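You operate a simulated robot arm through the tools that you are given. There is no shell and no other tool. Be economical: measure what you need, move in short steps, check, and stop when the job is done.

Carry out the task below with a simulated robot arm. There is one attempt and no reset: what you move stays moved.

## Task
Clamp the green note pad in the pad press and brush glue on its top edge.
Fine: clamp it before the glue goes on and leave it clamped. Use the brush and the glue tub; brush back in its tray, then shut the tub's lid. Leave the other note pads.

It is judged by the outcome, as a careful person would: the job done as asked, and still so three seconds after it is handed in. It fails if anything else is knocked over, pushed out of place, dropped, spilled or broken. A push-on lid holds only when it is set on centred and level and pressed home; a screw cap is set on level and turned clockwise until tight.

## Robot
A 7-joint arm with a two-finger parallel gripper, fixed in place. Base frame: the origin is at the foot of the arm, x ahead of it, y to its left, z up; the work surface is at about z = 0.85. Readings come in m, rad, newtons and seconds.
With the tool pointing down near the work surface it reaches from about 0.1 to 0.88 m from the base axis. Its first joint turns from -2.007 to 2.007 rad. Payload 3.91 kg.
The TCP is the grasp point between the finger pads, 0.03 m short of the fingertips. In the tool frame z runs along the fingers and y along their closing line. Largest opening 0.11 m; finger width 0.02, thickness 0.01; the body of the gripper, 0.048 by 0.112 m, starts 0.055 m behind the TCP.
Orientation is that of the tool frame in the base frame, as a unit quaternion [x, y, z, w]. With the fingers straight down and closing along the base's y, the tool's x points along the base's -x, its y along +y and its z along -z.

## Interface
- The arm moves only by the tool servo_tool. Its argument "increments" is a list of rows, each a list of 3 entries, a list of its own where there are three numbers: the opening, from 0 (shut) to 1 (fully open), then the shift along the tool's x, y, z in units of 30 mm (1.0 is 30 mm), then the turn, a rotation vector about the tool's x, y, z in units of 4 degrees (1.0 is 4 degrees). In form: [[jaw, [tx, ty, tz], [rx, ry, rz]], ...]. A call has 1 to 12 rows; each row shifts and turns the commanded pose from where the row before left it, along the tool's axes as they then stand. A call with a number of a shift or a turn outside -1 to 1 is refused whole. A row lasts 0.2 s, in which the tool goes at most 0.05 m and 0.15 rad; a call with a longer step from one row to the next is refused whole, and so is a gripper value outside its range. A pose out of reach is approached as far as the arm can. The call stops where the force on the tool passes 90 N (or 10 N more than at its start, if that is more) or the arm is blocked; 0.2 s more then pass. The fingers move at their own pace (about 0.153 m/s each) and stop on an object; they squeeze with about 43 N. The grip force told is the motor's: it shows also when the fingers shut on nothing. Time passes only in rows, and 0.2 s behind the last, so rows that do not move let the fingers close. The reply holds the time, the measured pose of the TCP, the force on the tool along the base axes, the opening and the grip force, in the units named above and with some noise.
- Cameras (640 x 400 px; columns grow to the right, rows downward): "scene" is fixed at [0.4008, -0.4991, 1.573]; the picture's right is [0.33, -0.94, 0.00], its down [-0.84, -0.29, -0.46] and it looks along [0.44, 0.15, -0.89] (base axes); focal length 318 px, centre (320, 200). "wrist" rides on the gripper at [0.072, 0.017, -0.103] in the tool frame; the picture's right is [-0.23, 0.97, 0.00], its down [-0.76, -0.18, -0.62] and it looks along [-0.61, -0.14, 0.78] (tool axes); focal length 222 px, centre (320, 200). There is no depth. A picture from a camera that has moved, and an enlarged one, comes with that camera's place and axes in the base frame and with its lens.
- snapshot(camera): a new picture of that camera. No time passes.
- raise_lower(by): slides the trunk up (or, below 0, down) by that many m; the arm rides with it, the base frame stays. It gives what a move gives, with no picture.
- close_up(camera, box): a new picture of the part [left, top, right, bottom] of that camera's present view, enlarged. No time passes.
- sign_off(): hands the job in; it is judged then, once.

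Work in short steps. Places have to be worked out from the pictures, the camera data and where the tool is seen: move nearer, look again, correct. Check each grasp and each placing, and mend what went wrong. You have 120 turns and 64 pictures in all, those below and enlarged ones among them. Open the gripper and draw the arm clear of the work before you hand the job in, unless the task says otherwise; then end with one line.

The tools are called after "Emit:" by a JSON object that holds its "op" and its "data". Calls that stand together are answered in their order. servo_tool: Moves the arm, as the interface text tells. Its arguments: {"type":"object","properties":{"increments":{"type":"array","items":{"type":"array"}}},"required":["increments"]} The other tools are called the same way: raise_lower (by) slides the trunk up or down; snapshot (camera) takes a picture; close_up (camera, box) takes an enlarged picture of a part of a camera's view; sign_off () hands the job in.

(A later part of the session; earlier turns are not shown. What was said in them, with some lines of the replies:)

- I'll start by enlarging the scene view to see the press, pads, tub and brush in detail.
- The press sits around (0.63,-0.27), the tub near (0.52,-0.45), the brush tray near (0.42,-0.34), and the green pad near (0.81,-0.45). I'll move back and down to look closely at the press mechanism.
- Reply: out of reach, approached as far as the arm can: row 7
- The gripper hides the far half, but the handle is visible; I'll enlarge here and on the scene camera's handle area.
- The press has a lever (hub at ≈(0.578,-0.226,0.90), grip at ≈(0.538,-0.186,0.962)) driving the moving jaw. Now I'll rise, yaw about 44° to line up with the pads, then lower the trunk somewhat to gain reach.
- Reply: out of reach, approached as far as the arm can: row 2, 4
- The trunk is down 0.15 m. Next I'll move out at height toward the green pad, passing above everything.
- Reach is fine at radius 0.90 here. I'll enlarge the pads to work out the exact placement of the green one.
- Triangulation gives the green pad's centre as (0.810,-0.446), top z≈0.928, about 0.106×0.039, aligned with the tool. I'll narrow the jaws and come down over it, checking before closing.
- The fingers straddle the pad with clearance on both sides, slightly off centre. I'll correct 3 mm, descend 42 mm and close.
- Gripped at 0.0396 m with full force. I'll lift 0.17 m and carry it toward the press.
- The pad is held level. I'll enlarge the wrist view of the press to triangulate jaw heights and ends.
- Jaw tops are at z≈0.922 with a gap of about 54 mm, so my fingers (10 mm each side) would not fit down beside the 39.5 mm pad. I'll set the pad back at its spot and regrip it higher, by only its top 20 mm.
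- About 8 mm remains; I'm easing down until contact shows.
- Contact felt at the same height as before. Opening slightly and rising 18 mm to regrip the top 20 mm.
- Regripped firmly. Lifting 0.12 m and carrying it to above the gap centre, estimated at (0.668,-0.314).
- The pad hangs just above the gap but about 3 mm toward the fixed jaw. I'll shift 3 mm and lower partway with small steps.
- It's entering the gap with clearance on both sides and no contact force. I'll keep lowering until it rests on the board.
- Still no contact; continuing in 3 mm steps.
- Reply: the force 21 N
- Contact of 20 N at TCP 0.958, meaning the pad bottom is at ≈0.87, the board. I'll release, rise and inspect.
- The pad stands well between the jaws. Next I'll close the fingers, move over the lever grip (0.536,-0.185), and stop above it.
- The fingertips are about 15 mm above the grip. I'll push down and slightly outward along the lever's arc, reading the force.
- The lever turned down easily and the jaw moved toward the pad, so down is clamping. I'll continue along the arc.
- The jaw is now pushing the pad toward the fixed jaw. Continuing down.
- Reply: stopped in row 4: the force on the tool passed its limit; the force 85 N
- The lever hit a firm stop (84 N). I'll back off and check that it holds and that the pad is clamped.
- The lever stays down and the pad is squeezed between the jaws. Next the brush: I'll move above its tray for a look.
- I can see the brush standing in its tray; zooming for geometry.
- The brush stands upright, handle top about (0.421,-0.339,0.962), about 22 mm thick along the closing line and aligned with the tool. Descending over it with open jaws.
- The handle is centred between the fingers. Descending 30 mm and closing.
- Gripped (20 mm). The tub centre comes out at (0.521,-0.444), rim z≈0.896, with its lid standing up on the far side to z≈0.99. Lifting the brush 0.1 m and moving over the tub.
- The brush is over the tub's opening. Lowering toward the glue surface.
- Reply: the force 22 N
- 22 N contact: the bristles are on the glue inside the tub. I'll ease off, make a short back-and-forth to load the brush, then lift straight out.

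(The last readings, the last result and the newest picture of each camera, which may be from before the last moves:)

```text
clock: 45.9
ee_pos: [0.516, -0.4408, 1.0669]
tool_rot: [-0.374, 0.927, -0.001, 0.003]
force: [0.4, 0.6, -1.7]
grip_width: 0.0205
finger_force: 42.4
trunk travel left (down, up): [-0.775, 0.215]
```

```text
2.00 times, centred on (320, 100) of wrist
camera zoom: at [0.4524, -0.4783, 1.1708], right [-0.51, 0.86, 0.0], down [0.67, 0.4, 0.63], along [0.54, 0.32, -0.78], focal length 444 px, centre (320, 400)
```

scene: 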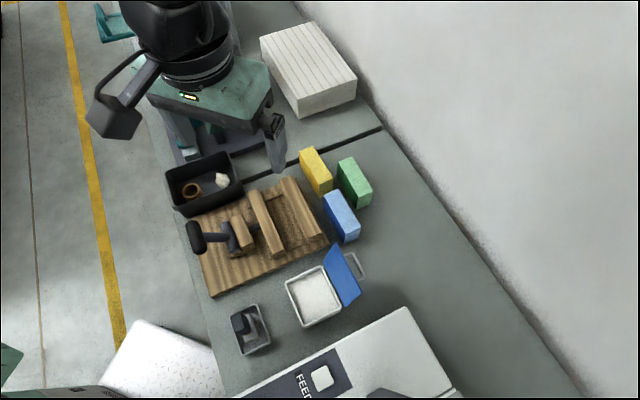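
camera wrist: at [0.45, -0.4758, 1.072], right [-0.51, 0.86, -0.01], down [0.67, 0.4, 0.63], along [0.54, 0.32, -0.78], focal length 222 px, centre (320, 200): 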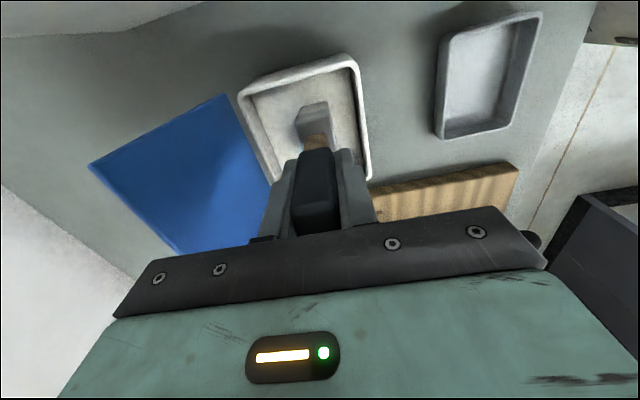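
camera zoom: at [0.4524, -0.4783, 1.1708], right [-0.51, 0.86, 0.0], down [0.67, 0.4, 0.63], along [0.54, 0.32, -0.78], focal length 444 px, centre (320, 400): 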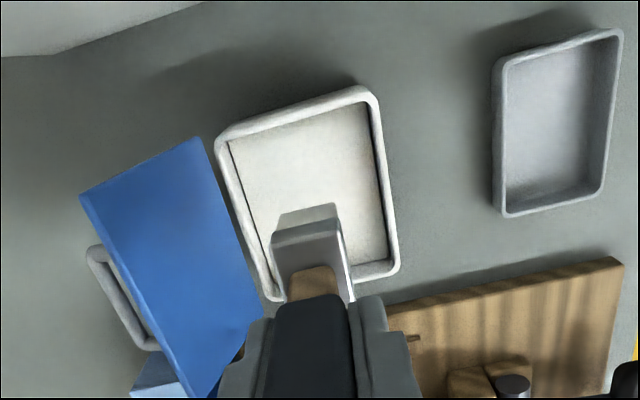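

The bristles now look whitened with glue. Moving above the near end of the green pad's top edge at safe height.

Emit:
{"op": "servo_tool", "data": {"increments": [[0.05, [-0.945, -0.04, 0], [0, 0, 0]], [0.05, [-0.945, -0.04, 0], [0, 0, 0]], [0.05, [-0.945, -0.04, 0], [0, 0, 0]], [0.05, [-0.945, -0.04, 0], [0, 0, 0]], [0.05, [-0.945, -0.04, 0], [0, 0, 0]], [0.05, [-0.945, -0.04, 0], [0, 0, 0]], [0.05, [0, 0, 0], [0, 0, 0]], [0.05, [0, 0, 0.4], [0, 0, 0]], [0.05, [0, 0, 0.2], [0, 0, 0]], [0.05, [0, 0, 0], [0, 0, 0]]]}}

Emit:
{"op": "close_up", "data": {"camera": "wrist", "box": [160, 0, 480, 200]}}

Emit:
{"op": "close_up", "data": {"camera": "scene", "box": [200, 140, 360, 260]}}

```text
clock: 48.1
ee_pos: [0.6431, -0.325, 1.0512]
tool_rot: [-0.375, 0.927, -0.002, 0.003]
force: [-0.5, 0.2, -0.6]
grip_width: 0.0206
finger_force: 42.7
trunk travel left (down, up): [-0.775, 0.215]
```

```text
2.00 times, centred on (320, 100) of wrist
camera zoom: at [0.5793, -0.3639, 1.1546], right [-0.51, 0.86, 0.0], down [0.67, 0.4, 0.63], along [0.54, 0.32, -0.78], focal length 444 px, centre (320, 400)
```

zoom: 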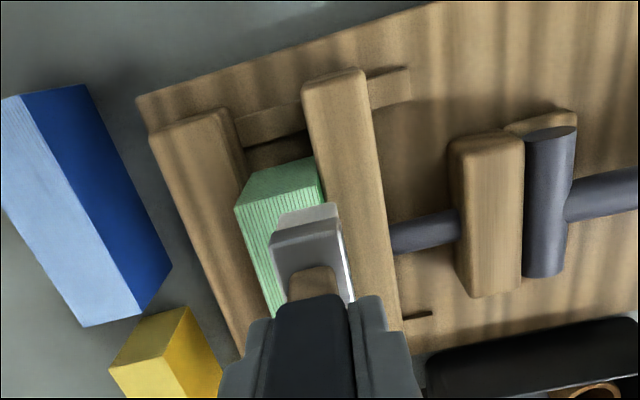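

```text
3.33 times, centred on (280, 200) of scene
camera zoom: at [0.4008, -0.4991, 1.573], right [0.33, -0.94, 0.0], down [-0.84, -0.29, -0.46], along [0.44, 0.15, -0.89], focal length 1061 px, centre (453, 200)
```

zoom: 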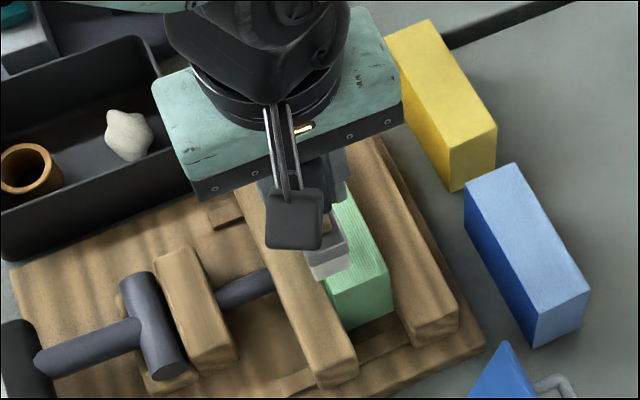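

The brush is poised over the near end, slightly toward the moving jaw. I'll shift 5 mm inward and lower in small steps to feel the pad's top.

Emit:
{"op": "servo_tool", "data": {"increments": [[0.05, [0, -0.17, 0.2], [0, 0, 0]], [0.05, [0, 0, 0.12], [0, 0, 0]], [0.05, [0, 0, 0.1], [0, 0, 0]], [0.05, [0, 0, 0], [0, 0, 0]]]}}

```text
clock: 49.1
ee_pos: [0.6461, -0.3293, 1.0385]
tool_rot: [-0.375, 0.927, -0.002, 0.002]
force: [-0.6, 0.3, -0.4]
grip_width: 0.0206
finger_force: 42.6
trunk travel left (down, up): [-0.775, 0.215]
```

No contact yet; two more 2 mm steps.

Emit:
{"op": "servo_tool", "data": {"increments": [[0.05, [0, 0, 0.07], [0, 0, 0]], [0.05, [0, 0, 0.06], [0, 0, 0]], [0.05, [0, 0, 0], [0, 0, 0]]]}}

```text
clock: 49.9
ee_pos: [0.6455, -0.3302, 1.0338]
tool_rot: [-0.375, 0.927, -0.002, 0.003]
force: [0.0, 0.3, -0.8]
grip_width: 0.0204
finger_force: 43.2
trunk travel left (down, up): [-0.775, 0.215]
```

Emit:
{"op": "servo_tool", "data": {"increments": [[0.05, [0, 0, 0.05], [0, 0, 0]], [0.05, [0, 0, 0.05], [0, 0, 0]], [0.05, [0, 0, 0], [0, 0, 0]]]}}

```text
clock: 50.7
ee_pos: [0.6451, -0.3286, 1.0305]
tool_rot: [-0.375, 0.927, -0.002, 0.003]
force: [0.0, -0.1, -1.2]
grip_width: 0.0203
finger_force: 43.0
trunk travel left (down, up): [-0.775, 0.215]
```

Still free at 1.0305; continuing with small steps.

Emit:
{"op": "servo_tool", "data": {"increments": [[0.05, [0, 0, 0.05], [0, 0, 0]], [0.05, [0, 0, 0.05], [0, 0, 0]], [0.05, [0, 0, 0.05], [0, 0, 0]], [0.05, [0, 0, 0], [0, 0, 0]]]}}

Emit:
{"op": "close_up", "data": {"camera": "scene", "box": [240, 170, 320, 240]}}

```text
clock: 51.7
ee_pos: [0.6458, -0.3297, 1.0272]
tool_rot: [-0.374, 0.927, -0.002, 0.002]
force: [-1.4, 1.3, 7.4]
grip_width: 0.0203
finger_force: 42.9
trunk travel left (down, up): [-0.775, 0.215]
```

```text
5.71 times, centred on (280, 205) of scene
camera zoom: at [0.4008, -0.4991, 1.573], right [0.33, -0.94, 0.0], down [-0.84, -0.29, -0.46], along [0.44, 0.15, -0.89], focal length 1818 px, centre (549, 171)
```

zoom: 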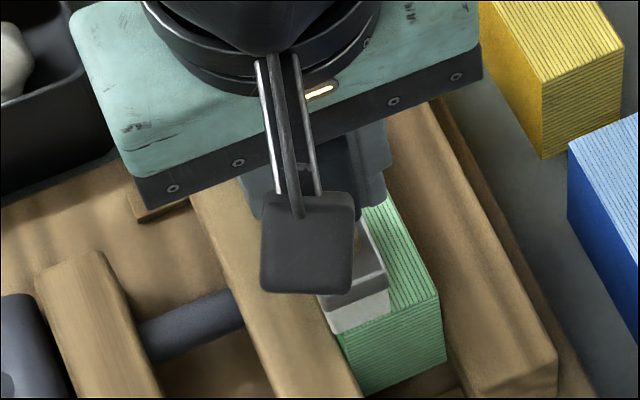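

Contact of 7 N on the pad's top edge. I'll sweep the full length, shift across 13 mm, and sweep back.

Emit:
{"op": "servo_tool", "data": {"increments": [[0.05, [-0.3, -0.05, 0], [0, 0, 0]], [0.05, [-0.4, 0, 0], [0, 0, 0]], [0.05, [-0.4, 0, 0], [0, 0, 0]], [0.05, [-0.4, 0, 0], [0, 0, 0]], [0.05, [-0.4, 0, 0], [0, 0, 0]], [0.05, [0, 0, 0], [0, 0, 0]]]}}

Emit:
{"op": "servo_tool", "data": {"increments": [[0.05, [0, -0.22, 0], [0, 0, 0]], [0.05, [0, -0.22, 0], [0, 0, 0]], [0.05, [0.4, 0, 0], [0, 0, 0]], [0.05, [0.4, 0, 0], [0, 0, 0]], [0.05, [0.4, 0, 0], [0, 0, 0]], [0.05, [0.4, 0, 0], [0, 0, 0]], [0.05, [0.3, 0, 0], [0, 0, 0]], [0.05, [0, 0, 0], [0, 0, 0]]]}}

Emit:
{"op": "close_up", "data": {"camera": "scene", "box": [240, 170, 320, 240]}}

```text
clock: 53.1
ee_pos: [0.6903, -0.2905, 1.0261]
tool_rot: [-0.374, 0.927, -0.002, 0.004]
force: [-0.6, -0.2, 3.5]
grip_width: 0.0203
finger_force: 43.3
trunk travel left (down, up): [-0.775, 0.215]
```

```text
clock: 54.9
ee_pos: [0.6576, -0.3404, 1.0249]
tool_rot: [-0.375, 0.927, -0.002, 0.002]
force: [1.9, 2.5, 10.0]
grip_width: 0.0204
finger_force: 42.8
trunk travel left (down, up): [-0.775, 0.215]
```

```text
5.71 times, centred on (280, 205) of scene
camera zoom: at [0.4008, -0.4991, 1.573], right [0.33, -0.94, 0.0], down [-0.84, -0.29, -0.46], along [0.44, 0.15, -0.89], focal length 1818 px, centre (549, 171)
```

zoom: 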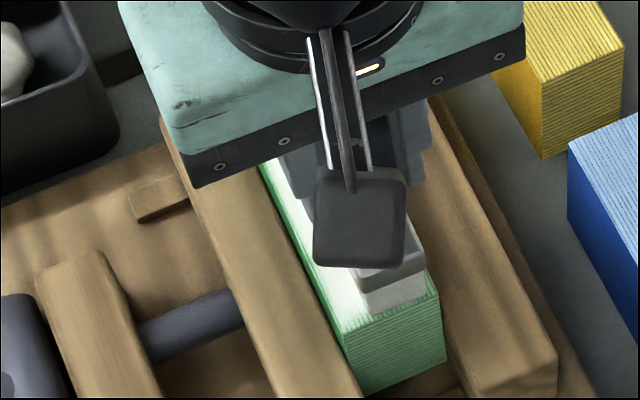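

White glue is being laid down. Lifting to inspect coverage.

Emit:
{"op": "servo_tool", "data": {"increments": [[0.05, [0, 0, -0.7], [0, 0, 0]], [0.05, [0.9, 0, -0.8], [0, 0, 0]], [0.05, [1, 0, 0], [0, 0, 0]], [0.05, [1, 0, 0], [0, 0, 0]], [0.05, [1, 0, 0], [0, 0, 0]], [0.05, [0, 0, 0], [0, 0, 0]]]}}

Emit:
{"op": "close_up", "data": {"camera": "scene", "box": [240, 170, 320, 240]}}

```text
clock: 56.3
ee_pos: [0.5692, -0.4224, 1.0713]
tool_rot: [-0.375, 0.927, -0.001, 0.003]
force: [0.3, -0.3, -0.9]
grip_width: 0.0205
finger_force: 43.0
trunk travel left (down, up): [-0.775, 0.215]
```

```text
5.71 times, centred on (280, 205) of scene
camera zoom: at [0.4008, -0.4991, 1.573], right [0.33, -0.94, 0.0], down [-0.84, -0.29, -0.46], along [0.44, 0.15, -0.89], focal length 1818 px, centre (549, 171)
```

zoom: 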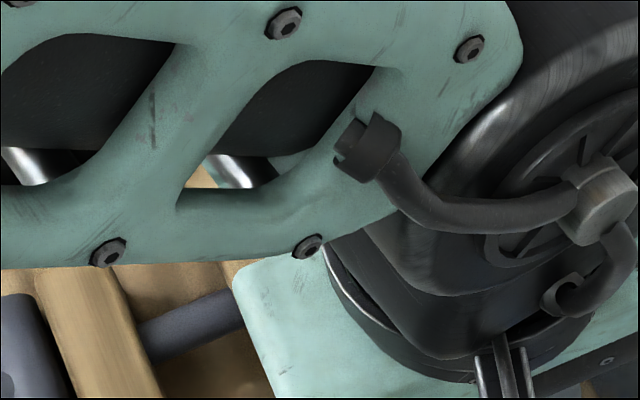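

The arm blocks the view; I'll move over the brush tray and look from there.

Emit:
{"op": "servo_tool", "data": {"increments": [[0.05, [0.28, 0.89, 0], [0, 0, 0]], [0.05, [0.28, 0.89, 0], [0, 0, 0]], [0.05, [0.28, 0.89, 0], [0, 0, 0]], [0.05, [0.28, 0.89, 0], [0, 0, 0]], [0.05, [0.28, 0.89, 0], [0, 0, 0]], [0.05, [0.28, 0.89, 0], [0, 0, 0]], [0.05, [0, 0, 0], [0, 0, 0]]]}}

Emit:
{"op": "close_up", "data": {"camera": "scene", "box": [240, 160, 330, 240]}}

Emit:
{"op": "close_up", "data": {"camera": "wrist", "box": [200, 20, 440, 200]}}

```text
clock: 57.9
ee_pos: [0.425, -0.3427, 1.0699]
tool_rot: [-0.375, 0.927, -0.001, 0.003]
force: [-0.7, 0.1, -0.6]
grip_width: 0.0206
finger_force: 42.8
trunk travel left (down, up): [-0.775, 0.215]
```

```text
5.00 times, centred on (285, 200) of scene
camera zoom: at [0.4008, -0.4991, 1.573], right [0.33, -0.94, 0.0], down [-0.84, -0.29, -0.46], along [0.44, 0.15, -0.89], focal length 1591 px, centre (495, 200)
```

zoom: 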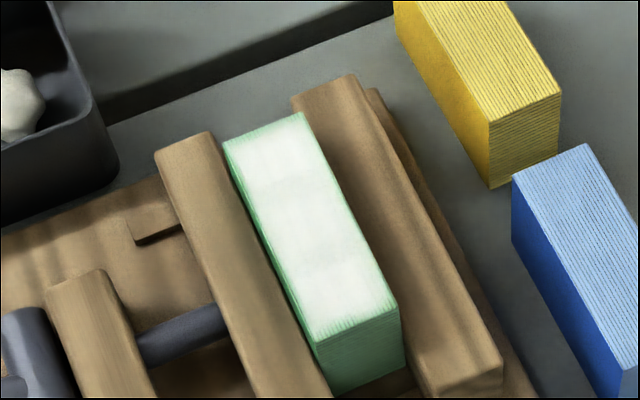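

```text
2.22 times, centred on (320, 110) of wrist
camera zoom: at [0.36, -0.3801, 1.1727], right [-0.51, 0.86, 0.0], down [0.67, 0.4, 0.63], along [0.54, 0.32, -0.78], focal length 494 px, centre (320, 400)
```

zoom: 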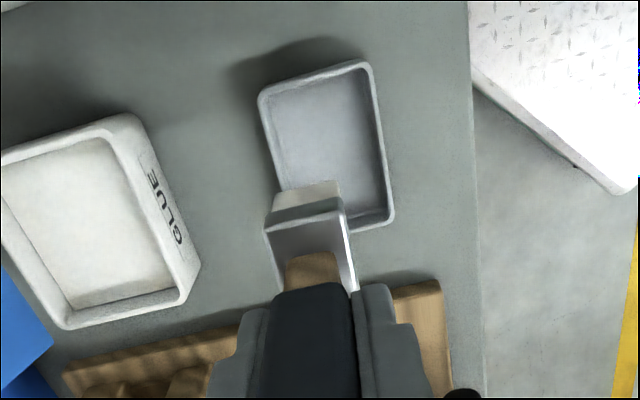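

Glue covers nearly the whole top edge. Now lowering the brush back to its original spot in the tray.

Emit:
{"op": "servo_tool", "data": {"increments": [[0.05, [0.07, 0.09, 0.6], [0, 0, 0]], [0.05, [0, 0, 1], [0, 0, 0]], [0.05, [0, 0, 1], [0, 0, 0]], [0.05, [0, 0, 0.9], [0, 0, 0]], [0.05, [0, 0, 0.3], [0, 0, 0]], [0.05, [0, 0, 0.2], [0, 0, 0]], [0.05, [0, 0, 0], [0, 0, 0]]]}}

```text
clock: 59.5
ee_pos: [0.422, -0.3411, 0.951]
tool_rot: [-0.375, 0.927, -0.002, 0.003]
force: [0.7, -0.2, -0.9]
grip_width: 0.0207
finger_force: 43.4
trunk travel left (down, up): [-0.775, 0.215]
```

10 mm to go; small steps until contact.

Emit:
{"op": "servo_tool", "data": {"increments": [[0.05, [0, 0, 0.15], [0, 0, 0]], [0.05, [0, 0, 0.12], [0, 0, 0]], [0.05, [0, 0, 0.06], [0, 0, 0]], [0.05, [0, 0, 0], [0, 0, 0]]]}}

```text
clock: 60.5
ee_pos: [0.4217, -0.3413, 0.9406]
tool_rot: [-0.374, 0.927, -0.002, 0.003]
force: [1.0, -0.7, 8.8]
grip_width: 0.0204
finger_force: 42.5
trunk travel left (down, up): [-0.775, 0.215]
```

The brush is resting on the tray floor at the original height. Releasing and rising.

Emit:
{"op": "servo_tool", "data": {"increments": [[0.4, [0, 0, 0], [0, 0, 0]], [0.5, [0, 0, 0], [0, 0, 0]], [0.5, [0, 0, 0], [0, 0, 0]], [0.5, [0, 0, -0.5], [0, 0, 0]], [0.5, [0, 0, -1], [0, 0, 0]], [0.5, [0, 0, -1], [0, 0, 0]], [0.5, [0, 0, -1], [0, 0, 0]], [0.5, [0, 0, -1], [0, 0, 0]], [0.5, [0, 0, 0], [0, 0, 0]]]}}

Emit:
{"op": "snapshot", "data": {"camera": "wrist"}}

Emit:
{"op": "close_up", "data": {"camera": "scene", "box": [260, 220, 400, 340]}}

```text
clock: 62.5
ee_pos: [0.4209, -0.341, 1.077]
tool_rot: [-0.374, 0.927, -0.002, 0.003]
force: [0.2, 0.1, 0.6]
grip_width: 0.0553
finger_force: 0.1
trunk travel left (down, up): [-0.775, 0.215]
```

```text
19 pictures are left
camera wrist: at [0.3574, -0.3794, 1.1804], right [-0.51, 0.86, 0.0], down [0.67, 0.4, 0.63], along [0.54, 0.32, -0.78], focal length 222 px, centre (320, 200)
```

wrist: 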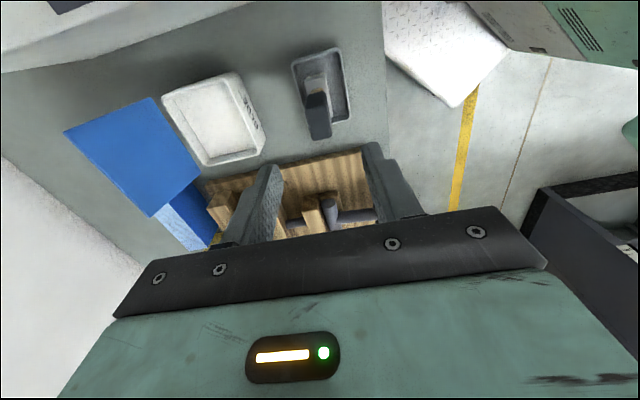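

```text
3.33 times, centred on (330, 280) of scene
camera zoom: at [0.4008, -0.4991, 1.573], right [0.33, -0.94, 0.0], down [-0.84, -0.29, -0.46], along [0.44, 0.15, -0.89], focal length 1061 px, centre (287, -67)
```

zoom: 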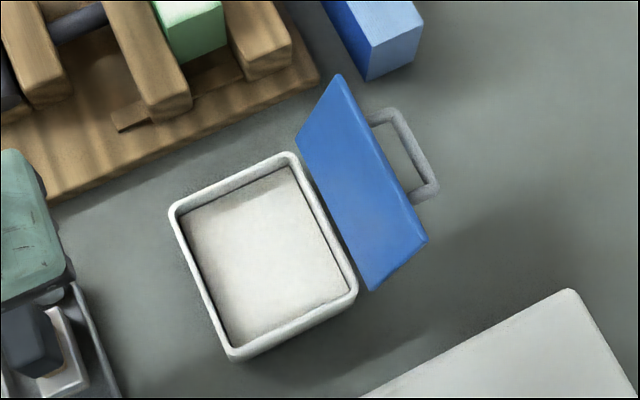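

The brush stands in its tray and the lid's hinge is on the far side with a loop handle (outer corner ≈ w −0.786, z 0.954). With fingers closed I'll pass high over the lid and stop behind it.

Emit:
{"op": "servo_tool", "data": {"increments": [[0, [0, -0.8, -0.3], [0, 0, 0]], [0, [0, -0.9, 0], [0, 0, 0]], [0, [0, -0.93, 0], [0, 0, 0]], [0, [0, -0.93, 0], [0, 0, 0]], [0, [0, -0.93, 0], [0, 0, 0]], [0, [0, -0.93, 0], [0, 0, 0]], [0, [0, -0.93, 0], [0, 0, 0]], [0, [0, -0.93, 0], [0, 0, 0]], [0, [0, -0.87, 0.3], [0, 0, 0]], [0, [0, 0, 0], [0, 0, 0]]]}}

Emit:
{"op": "close_up", "data": {"camera": "wrist", "box": [200, 0, 520, 200]}}

Emit:
{"op": "close_up", "data": {"camera": "scene", "box": [260, 200, 460, 340]}}

```text
clock: 64.7
ee_pos: [0.5908, -0.5172, 1.0765]
tool_rot: [-0.375, 0.927, -0.001, 0.002]
force: [0.4, 0.3, 0.2]
grip_width: 0.0003
finger_force: 37.9
trunk travel left (down, up): [-0.775, 0.215]
```

```text
2.00 times, centred on (360, 100) of wrist
camera zoom: at [0.5273, -0.5561, 1.1797], right [-0.51, 0.86, 0.0], down [0.67, 0.4, 0.63], along [0.54, 0.32, -0.78], focal length 444 px, centre (240, 400)
```

zoom: 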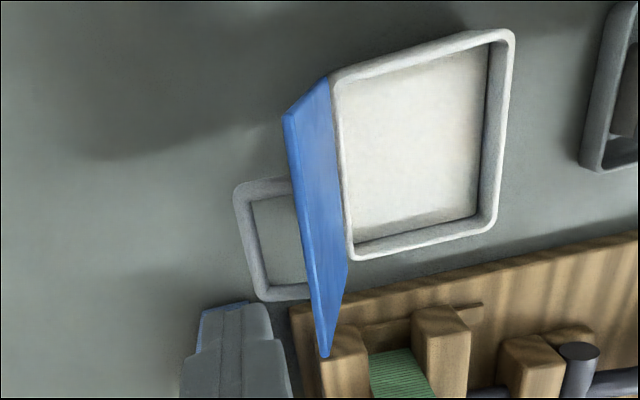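

```text
2.86 times, centred on (360, 270) of scene
camera zoom: at [0.4008, -0.4991, 1.573], right [0.33, -0.94, 0.0], down [-0.84, -0.29, -0.46], along [0.44, 0.15, -0.89], focal length 909 px, centre (206, 0)
```

zoom: 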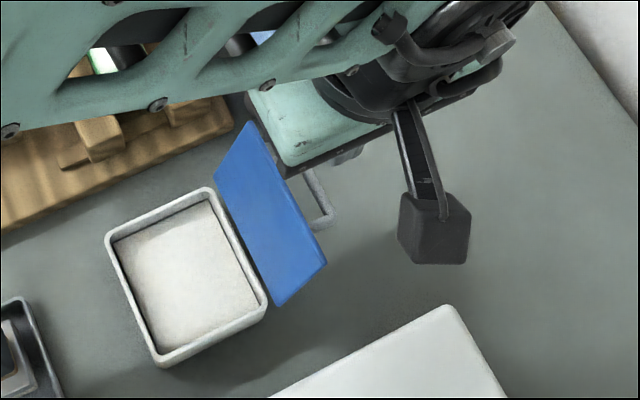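

The fingers are behind the lid, clear. I'll lower the tips to z≈0.968 (above the loop) and push toward the tub gently.

Emit:
{"op": "servo_tool", "data": {"increments": [[0, [0, 0, 0.9], [0, 0, 0]], [0, [0, 0, 0.9], [0, 0, 0]], [0, [0, 0, 0.8], [0, 0, 0]], [0, [0, 0, 0], [0, 0, 0]], [0, [0, 0.3, 0], [0, 0, 0]], [0, [0, 0.3, 0], [0, 0, 0]], [0, [0, 0.3, 0], [0, 0, 0]], [0, [0, 0.3, 0], [0, 0, 0]], [0, [0, 0, 0], [0, 0, 0]]]}}

Emit:
{"op": "close_up", "data": {"camera": "scene", "box": [260, 200, 460, 340]}}

```text
clock: 66.4
ee_pos: [0.5822, -0.5044, 1.0099]
tool_rot: [-0.375, 0.927, -0.023, 0.012]
force: [4.4, -4.9, 14.5]
grip_width: 0.0001
finger_force: 37.6
trunk travel left (down, up): [-0.775, 0.215]
stopped in row 8: the force on the tool passed its limit (the readings are from after the stop); the commanded pose is now the measured one
```

```text
2.86 times, centred on (360, 270) of scene
camera zoom: at [0.4008, -0.4991, 1.573], right [0.33, -0.94, 0.0], down [-0.84, -0.29, -0.46], along [0.44, 0.15, -0.89], focal length 909 px, centre (206, 0)
```

zoom: 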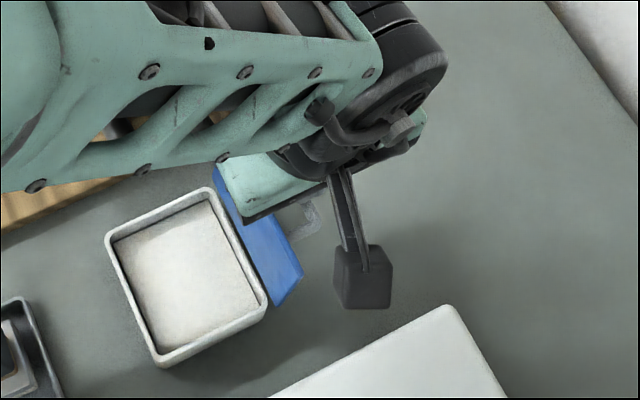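

The tip jammed on top of the loop handle as the lid turned. I'll lift clear and look before choosing an off-centre push point beside the loop.

Emit:
{"op": "servo_tool", "data": {"increments": [[0, [0, -0.2, -0.4], [0, 0, 0]], [0, [0, -0.3, -0.8], [0, 0, 0]], [0, [0, 0, -1], [0, 0, 0]], [0, [0, 0, 0], [0, 0, 0]]]}}

Emit:
{"op": "close_up", "data": {"camera": "wrist", "box": [200, 0, 520, 200]}}

```text
clock: 67.4
ee_pos: [0.5879, -0.5126, 1.0752]
tool_rot: [-0.375, 0.927, -0.02, 0.01]
force: [0.6, 0.1, -0.4]
grip_width: 0.0
finger_force: 38.0
trunk travel left (down, up): [-0.775, 0.215]
```

```text
2.00 times, centred on (360, 100) of wrist
camera zoom: at [0.5217, -0.5481, 1.1768], right [-0.51, 0.86, -0.04], down [0.65, 0.42, 0.63], along [0.56, 0.3, -0.77], focal length 444 px, centre (240, 400)
```

zoom: 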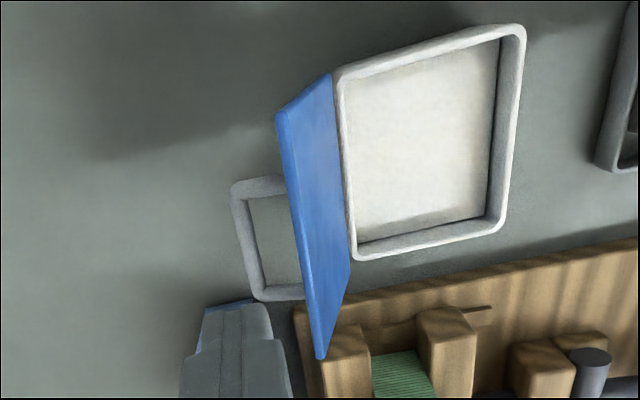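

The lid is back at its rest lean, undamaged. I'll level the tool, move beside the loop (s≈0.106), lower, and push the lid up to vertical.

Emit:
{"op": "servo_tool", "data": {"increments": [[0, [0, 0, 0], [-0.64, 0.05, 0]], [0, [-0.66, -0.15, 0], [0, 0, 0]], [0, [-0.66, -0.15, 0], [0, 0, 0]], [0, [0, 0, 0], [0, 0, 0]], [0, [0, 0, 0.9], [0, 0, 0]], [0, [0, 0, 0.9], [0, 0, 0]], [0, [0, 0, 0.85], [0, 0, 0]], [0, [0, 0, 0], [0, 0, 0]]]}}

Emit:
{"op": "close_up", "data": {"camera": "wrist", "box": [200, 0, 520, 200]}}

```text
clock: 69.2
ee_pos: [0.6212, -0.4877, 0.9943]
tool_rot: [-0.374, 0.927, 0.001, -0.001]
force: [0.6, 0.1, -0.4]
grip_width: 0.0
finger_force: 37.8
trunk travel left (down, up): [-0.775, 0.215]
```

```text
2.00 times, centred on (360, 100) of wrist
camera zoom: at [0.5585, -0.527, 1.0974], right [-0.51, 0.86, 0.0], down [0.67, 0.4, 0.62], along [0.54, 0.32, -0.78], focal length 444 px, centre (240, 400)
```

zoom: 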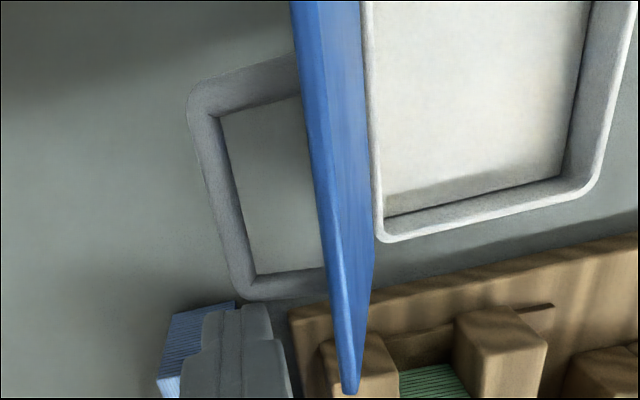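

The finger is beside the loop with the lid's corner ahead of it. Pushing it up to vertical.

Emit:
{"op": "servo_tool", "data": {"increments": [[0, [0, 0.29, 0], [0, 0, 0]], [0, [0, 0.29, 0], [0, 0, 0]], [0, [0, 0.29, 0], [0, 0, 0]], [0, [0, 0.29, 0], [0, 0, 0]], [0, [0, 0.29, 0], [0, 0, 0]], [0, [0, 0.29, 0], [0, 0, 0]], [0, [0, 0, 0], [0, 0, 0]]]}}

Emit:
{"op": "close_up", "data": {"camera": "wrist", "box": [200, 0, 520, 200]}}

```text
clock: 70.8
ee_pos: [0.5859, -0.4526, 0.9967]
tool_rot: [-0.374, 0.927, 0.001, -0.001]
force: [0.3, 0.4, -0.6]
grip_width: 0.0001
finger_force: 37.7
trunk travel left (down, up): [-0.775, 0.215]
```

```text
2.00 times, centred on (360, 100) of wrist
camera zoom: at [0.5221, -0.491, 1.0993], right [-0.51, 0.86, 0.0], down [0.67, 0.4, 0.62], along [0.54, 0.32, -0.78], focal length 444 px, centre (240, 400)
```

zoom: 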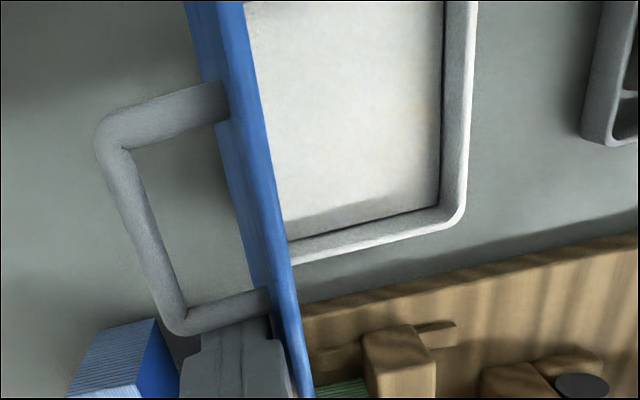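

The lid is just past vertical and held. I'll follow its arc down toward the tub.

Emit:
{"op": "servo_tool", "data": {"increments": [[0, [0, 0.33, 0.04], [0, 0, 0]], [0, [0, 0.32, 0.05], [0, 0, 0]], [0, [0, 0.3, 0.12], [0, 0, 0]], [0, [0, 0.3, 0.13], [0, 0, 0]], [0, [0, 0.26, 0.2], [0, 0, 0]], [0, [0, 0.26, 0.2], [0, 0, 0]], [0, [0, 0, 0], [0, 0, 0]]]}}

Emit:
{"op": "close_up", "data": {"camera": "wrist", "box": [160, 0, 480, 200]}}

```text
clock: 72.4
ee_pos: [0.5498, -0.4122, 0.9733]
tool_rot: [-0.375, 0.927, 0.0, 0.0]
force: [0.6, 0.1, -0.6]
grip_width: 0.0001
finger_force: 37.6
trunk travel left (down, up): [-0.775, 0.215]
```

```text
2.00 times, centred on (320, 100) of wrist
camera zoom: at [0.487, -0.4522, 1.0774], right [-0.51, 0.86, 0.0], down [0.67, 0.4, 0.62], along [0.54, 0.32, -0.78], focal length 444 px, centre (320, 400)
```

zoom: 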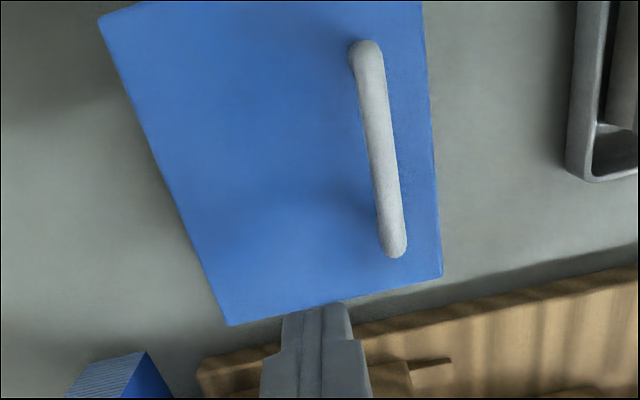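

The lid has come down over the tub. Raising to inspect whether it is seated.

Emit:
{"op": "servo_tool", "data": {"increments": [[0, [0, 0, -1], [0, 0, 0]], [0, [0, 0, -1], [0, 0, 0]], [0, [0, 0.8, -0.8], [0, 0, 0]], [0, [0.5, 1, 0], [0, 0, 0]], [0, [0.8, 1, 0], [0, 0, 0]], [0, [0, 1, 0], [0, 0, 0]], [0, [0, 0, 0], [0, 0, 0]]]}}

Emit:
{"op": "close_up", "data": {"camera": "scene", "box": [250, 230, 380, 340]}}

Emit:
{"op": "snapshot", "data": {"camera": "wrist"}}

```text
clock: 74.0
ee_pos: [0.4427, -0.3583, 1.0599]
tool_rot: [-0.374, 0.927, 0.001, 0.0]
force: [0.4, -1.1, -0.7]
grip_width: 0.0002
finger_force: 38.1
trunk travel left (down, up): [-0.775, 0.215]
```

```text
3.64 times, centred on (315, 285) of scene
camera zoom: at [0.4008, -0.4991, 1.573], right [0.33, -0.94, 0.0], down [-0.84, -0.29, -0.46], along [0.44, 0.15, -0.89], focal length 1157 px, centre (338, -109)
```

zoom: 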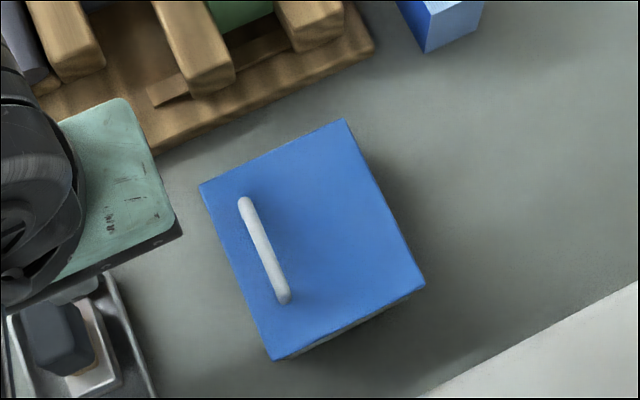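

```text
9 pictures are left
camera wrist: at [0.38, -0.3969, 1.1636], right [-0.51, 0.86, 0.0], down [0.67, 0.4, 0.62], along [0.54, 0.32, -0.78], focal length 222 px, centre (320, 200)
```

wrist: 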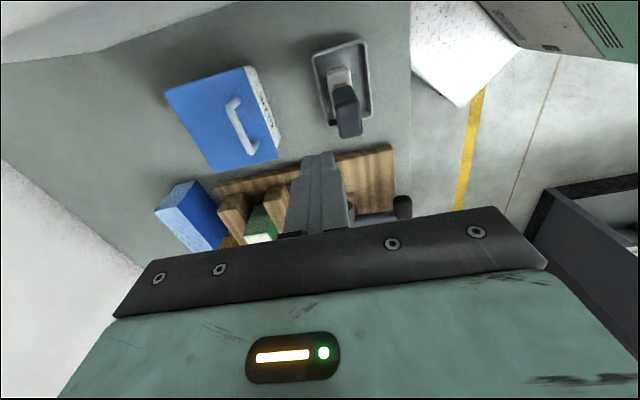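

The lid is shut and square on the tub. I'll press it home at its centre, beside the handle.

Emit:
{"op": "servo_tool", "data": {"increments": [[0, [0.1, -0.9, 0], [0, 0, 0]], [0, [0, -1, 0], [0, 0, 0]], [0, [0, -1, 0], [0, 0, 0]], [0, [0, -1, 0], [0, 0, 0]], [0, [0, -0.2, 0], [0, 0, 0]], [0, [0, 0, 0], [0, 0, 0]], [0, [0, 0, 1], [0, 0, 0]], [0, [0, 0, 1], [0, 0, 0]], [0, [0, 0, 1], [0, 0, 0]], [0, [0, 0, 0.7], [0, 0, 0]], [0, [0, 0, 0], [0, 0, 0]]]}}

Emit:
{"op": "close_up", "data": {"camera": "wrist", "box": [160, 0, 480, 200]}}

```text
clock: 76.4
ee_pos: [0.5262, -0.4512, 0.9457]
tool_rot: [-0.375, 0.927, 0.0, -0.001]
force: [1.5, 0.6, 0.0]
grip_width: 0.0
finger_force: 37.2
trunk travel left (down, up): [-0.775, 0.215]
```

```text
2.00 times, centred on (320, 100) of wrist
camera zoom: at [0.4638, -0.4897, 1.049], right [-0.51, 0.86, 0.0], down [0.67, 0.4, 0.62], along [0.54, 0.32, -0.78], focal length 444 px, centre (320, 400)
```

zoom: 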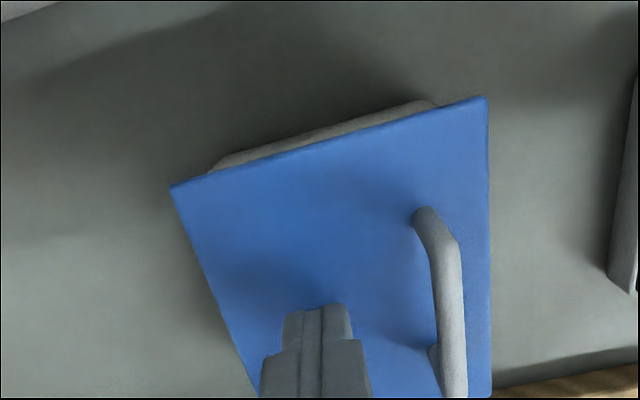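

Clear of the handle; pressing down in small steps.

Emit:
{"op": "servo_tool", "data": {"increments": [[0, [0, 0, 0.2], [0, 0, 0]], [0, [0, 0, 0.2], [0, 0, 0]], [0, [0, 0, 0.15], [0, 0, 0]], [0, [0, 0, 0.15], [0, 0, 0]], [0, [0, 0, 0.15], [0, 0, 0]], [0, [0, 0, 0.15], [0, 0, 0]], [0, [0, 0, 0], [0, 0, 0]]]}}

```text
clock: 77.4
ee_pos: [0.5262, -0.4507, 0.9354]
tool_rot: [-0.375, 0.927, -0.006, 0.002]
force: [-16.3, 17.4, 62.4]
grip_width: 0.0
finger_force: 37.7
trunk travel left (down, up): [-0.775, 0.215]
stopped in row 5: the force on the tool passed its limit (the readings are from after the stop); the commanded pose is now the measured one
```

62 N pressed at the centre. To be sure the free edge is home too, I'll press on the handle bar (w≈−0.652, z≈0.93).

Emit:
{"op": "servo_tool", "data": {"increments": [[0, [0, 0, -0.9], [-0.15, 0, 0]], [0, [0, 0, -1], [0, 0, 0]], [0, [0, 0.65, 0], [0, 0, 0]], [0, [0, 0.6, 0], [0, 0, 0]], [0, [0, 0, 0], [0, 0, 0]], [0, [0, 0, 0.6], [0, 0, 0]], [0, [0, 0, 0.2], [0, 0, 0]], [0, [0, 0, 0.2], [0, 0, 0]], [0, [0, 0, 0.15], [0, 0, 0]], [0, [0, 0, 0.15], [0, 0, 0]], [0, [0, 0, 0], [0, 0, 0]]]}}

```text
clock: 79.4
ee_pos: [0.5035, -0.426, 0.9648]
tool_rot: [-0.375, 0.927, -0.008, 0.002]
force: [-10.5, 10.5, 42.9]
grip_width: 0.0002
finger_force: 37.5
trunk travel left (down, up): [-0.775, 0.215]
stopped in row 9: the force on the tool passed its limit (the readings are from after the stop); the commanded pose is now the measured one
```

Pressed firmly on the handle. Retreating upward and to the side to inspect.

Emit:
{"op": "servo_tool", "data": {"increments": [[0, [0, 0, -0.9], [0, 0, 0]], [0, [0, 0, -1], [0, 0, 0]], [0, [0, 0, -1], [0, 0, 0]], [0, [0, 0, -1], [0, 0, 0]], [0, [0, 1, 0], [0, 0, 0]], [0, [0, 1, 0], [0, 0, 0]], [0, [0, 1, 0], [0, 0, 0]], [0, [0, 1, 0], [0, 0, 0]], [0, [0, 0, 0], [0, 0, 0]]]}}

Emit:
{"op": "close_up", "data": {"camera": "scene", "box": [270, 240, 360, 330]}}

Emit:
{"op": "close_up", "data": {"camera": "wrist", "box": [120, 20, 380, 200]}}

```text
clock: 81.4
ee_pos: [0.421, -0.342, 1.0732]
tool_rot: [-0.376, 0.927, -0.003, 0.001]
force: [-0.1, 0.5, -0.1]
grip_width: 0.0001
finger_force: 38.1
trunk travel left (down, up): [-0.775, 0.215]
```

```text
4.44 times, centred on (315, 285) of scene
camera zoom: at [0.4008, -0.4991, 1.573], right [0.33, -0.94, 0.0], down [-0.84, -0.29, -0.46], along [0.44, 0.15, -0.89], focal length 1414 px, centre (342, -178)
```

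zoom: 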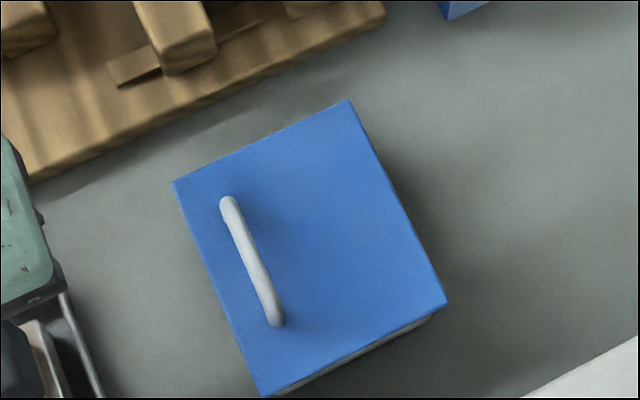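

```text
2.22 times, centred on (250, 110) of wrist
camera zoom: at [0.3569, -0.3806, 1.1769], right [-0.51, 0.86, -0.01], down [0.67, 0.41, 0.62], along [0.54, 0.32, -0.78], focal length 494 px, centre (476, 400)
```

zoom: 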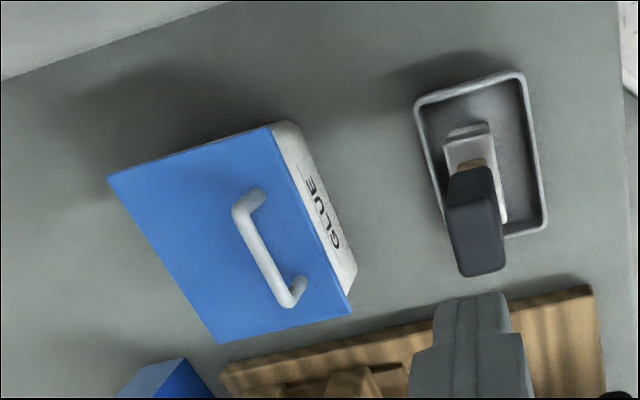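

The lid is shut flush, the brush stands in its tray. I'll open the gripper, draw the arm up clear, and take a final look.

Emit:
{"op": "servo_tool", "data": {"increments": [[0.5, [0, 0, -1], [0, 0, 0]], [0.8, [0, 0, -1], [0, 0, 0]], [1, [0, 0, -1], [0, 0, 0]], [1, [0.6, 0.6, -0.6], [0, 0, 0]], [1, [0, 0, 0], [0, 0, 0]], [1, [0, 0, 0], [0, 0, 0]]]}}

Emit:
{"op": "snapshot", "data": {"camera": "scene"}}

Emit:
{"op": "close_up", "data": {"camera": "scene", "box": [180, 140, 380, 270]}}

```text
clock: 82.8
ee_pos: [0.3917, -0.3394, 1.1827]
tool_rot: [-0.376, 0.927, -0.003, 0.0]
force: [-0.4, 0.8, 0.5]
grip_width: 0.1099
finger_force: 0.1
trunk travel left (down, up): [-0.775, 0.215]
```

```text
5 pictures are left
```

scene: 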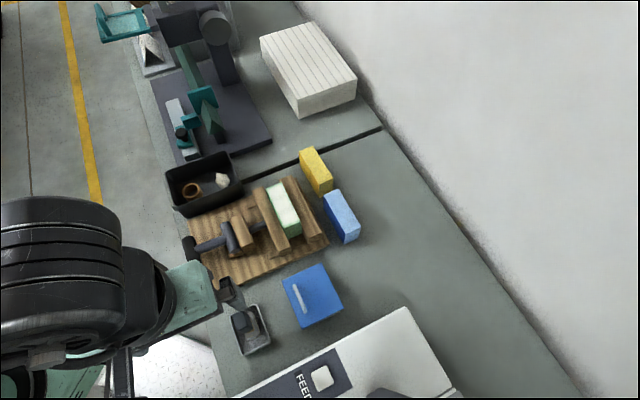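

```text
3.08 times, centred on (280, 205) of scene
camera zoom: at [0.4008, -0.4991, 1.573], right [0.33, -0.94, 0.0], down [-0.84, -0.29, -0.46], along [0.44, 0.15, -0.89], focal length 979 px, centre (443, 185)
```

zoom: 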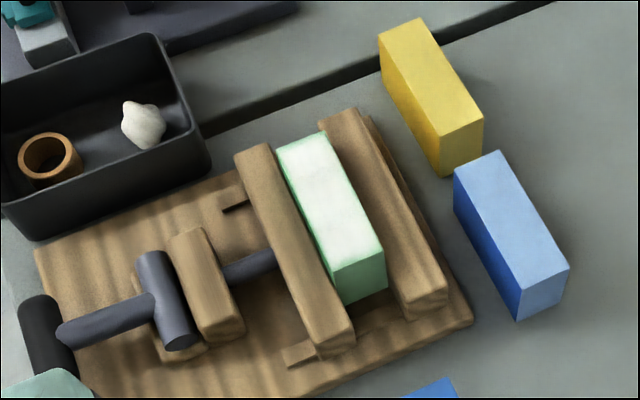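

Everything checks out: the pad is clamped with its top edge glued, the lever is down, the brush is in its tray, the lid is shut, and the other pads are where they were. Handing in.

Emit:
{"op": "sign_off", "data": {}}

```text
The job is handed in.
```

The green pad is clamped in the press with glue brushed along nearly all of its top edge. The brush is back in its tray, the tub's lid is pressed shut, and the other pads were left alone.
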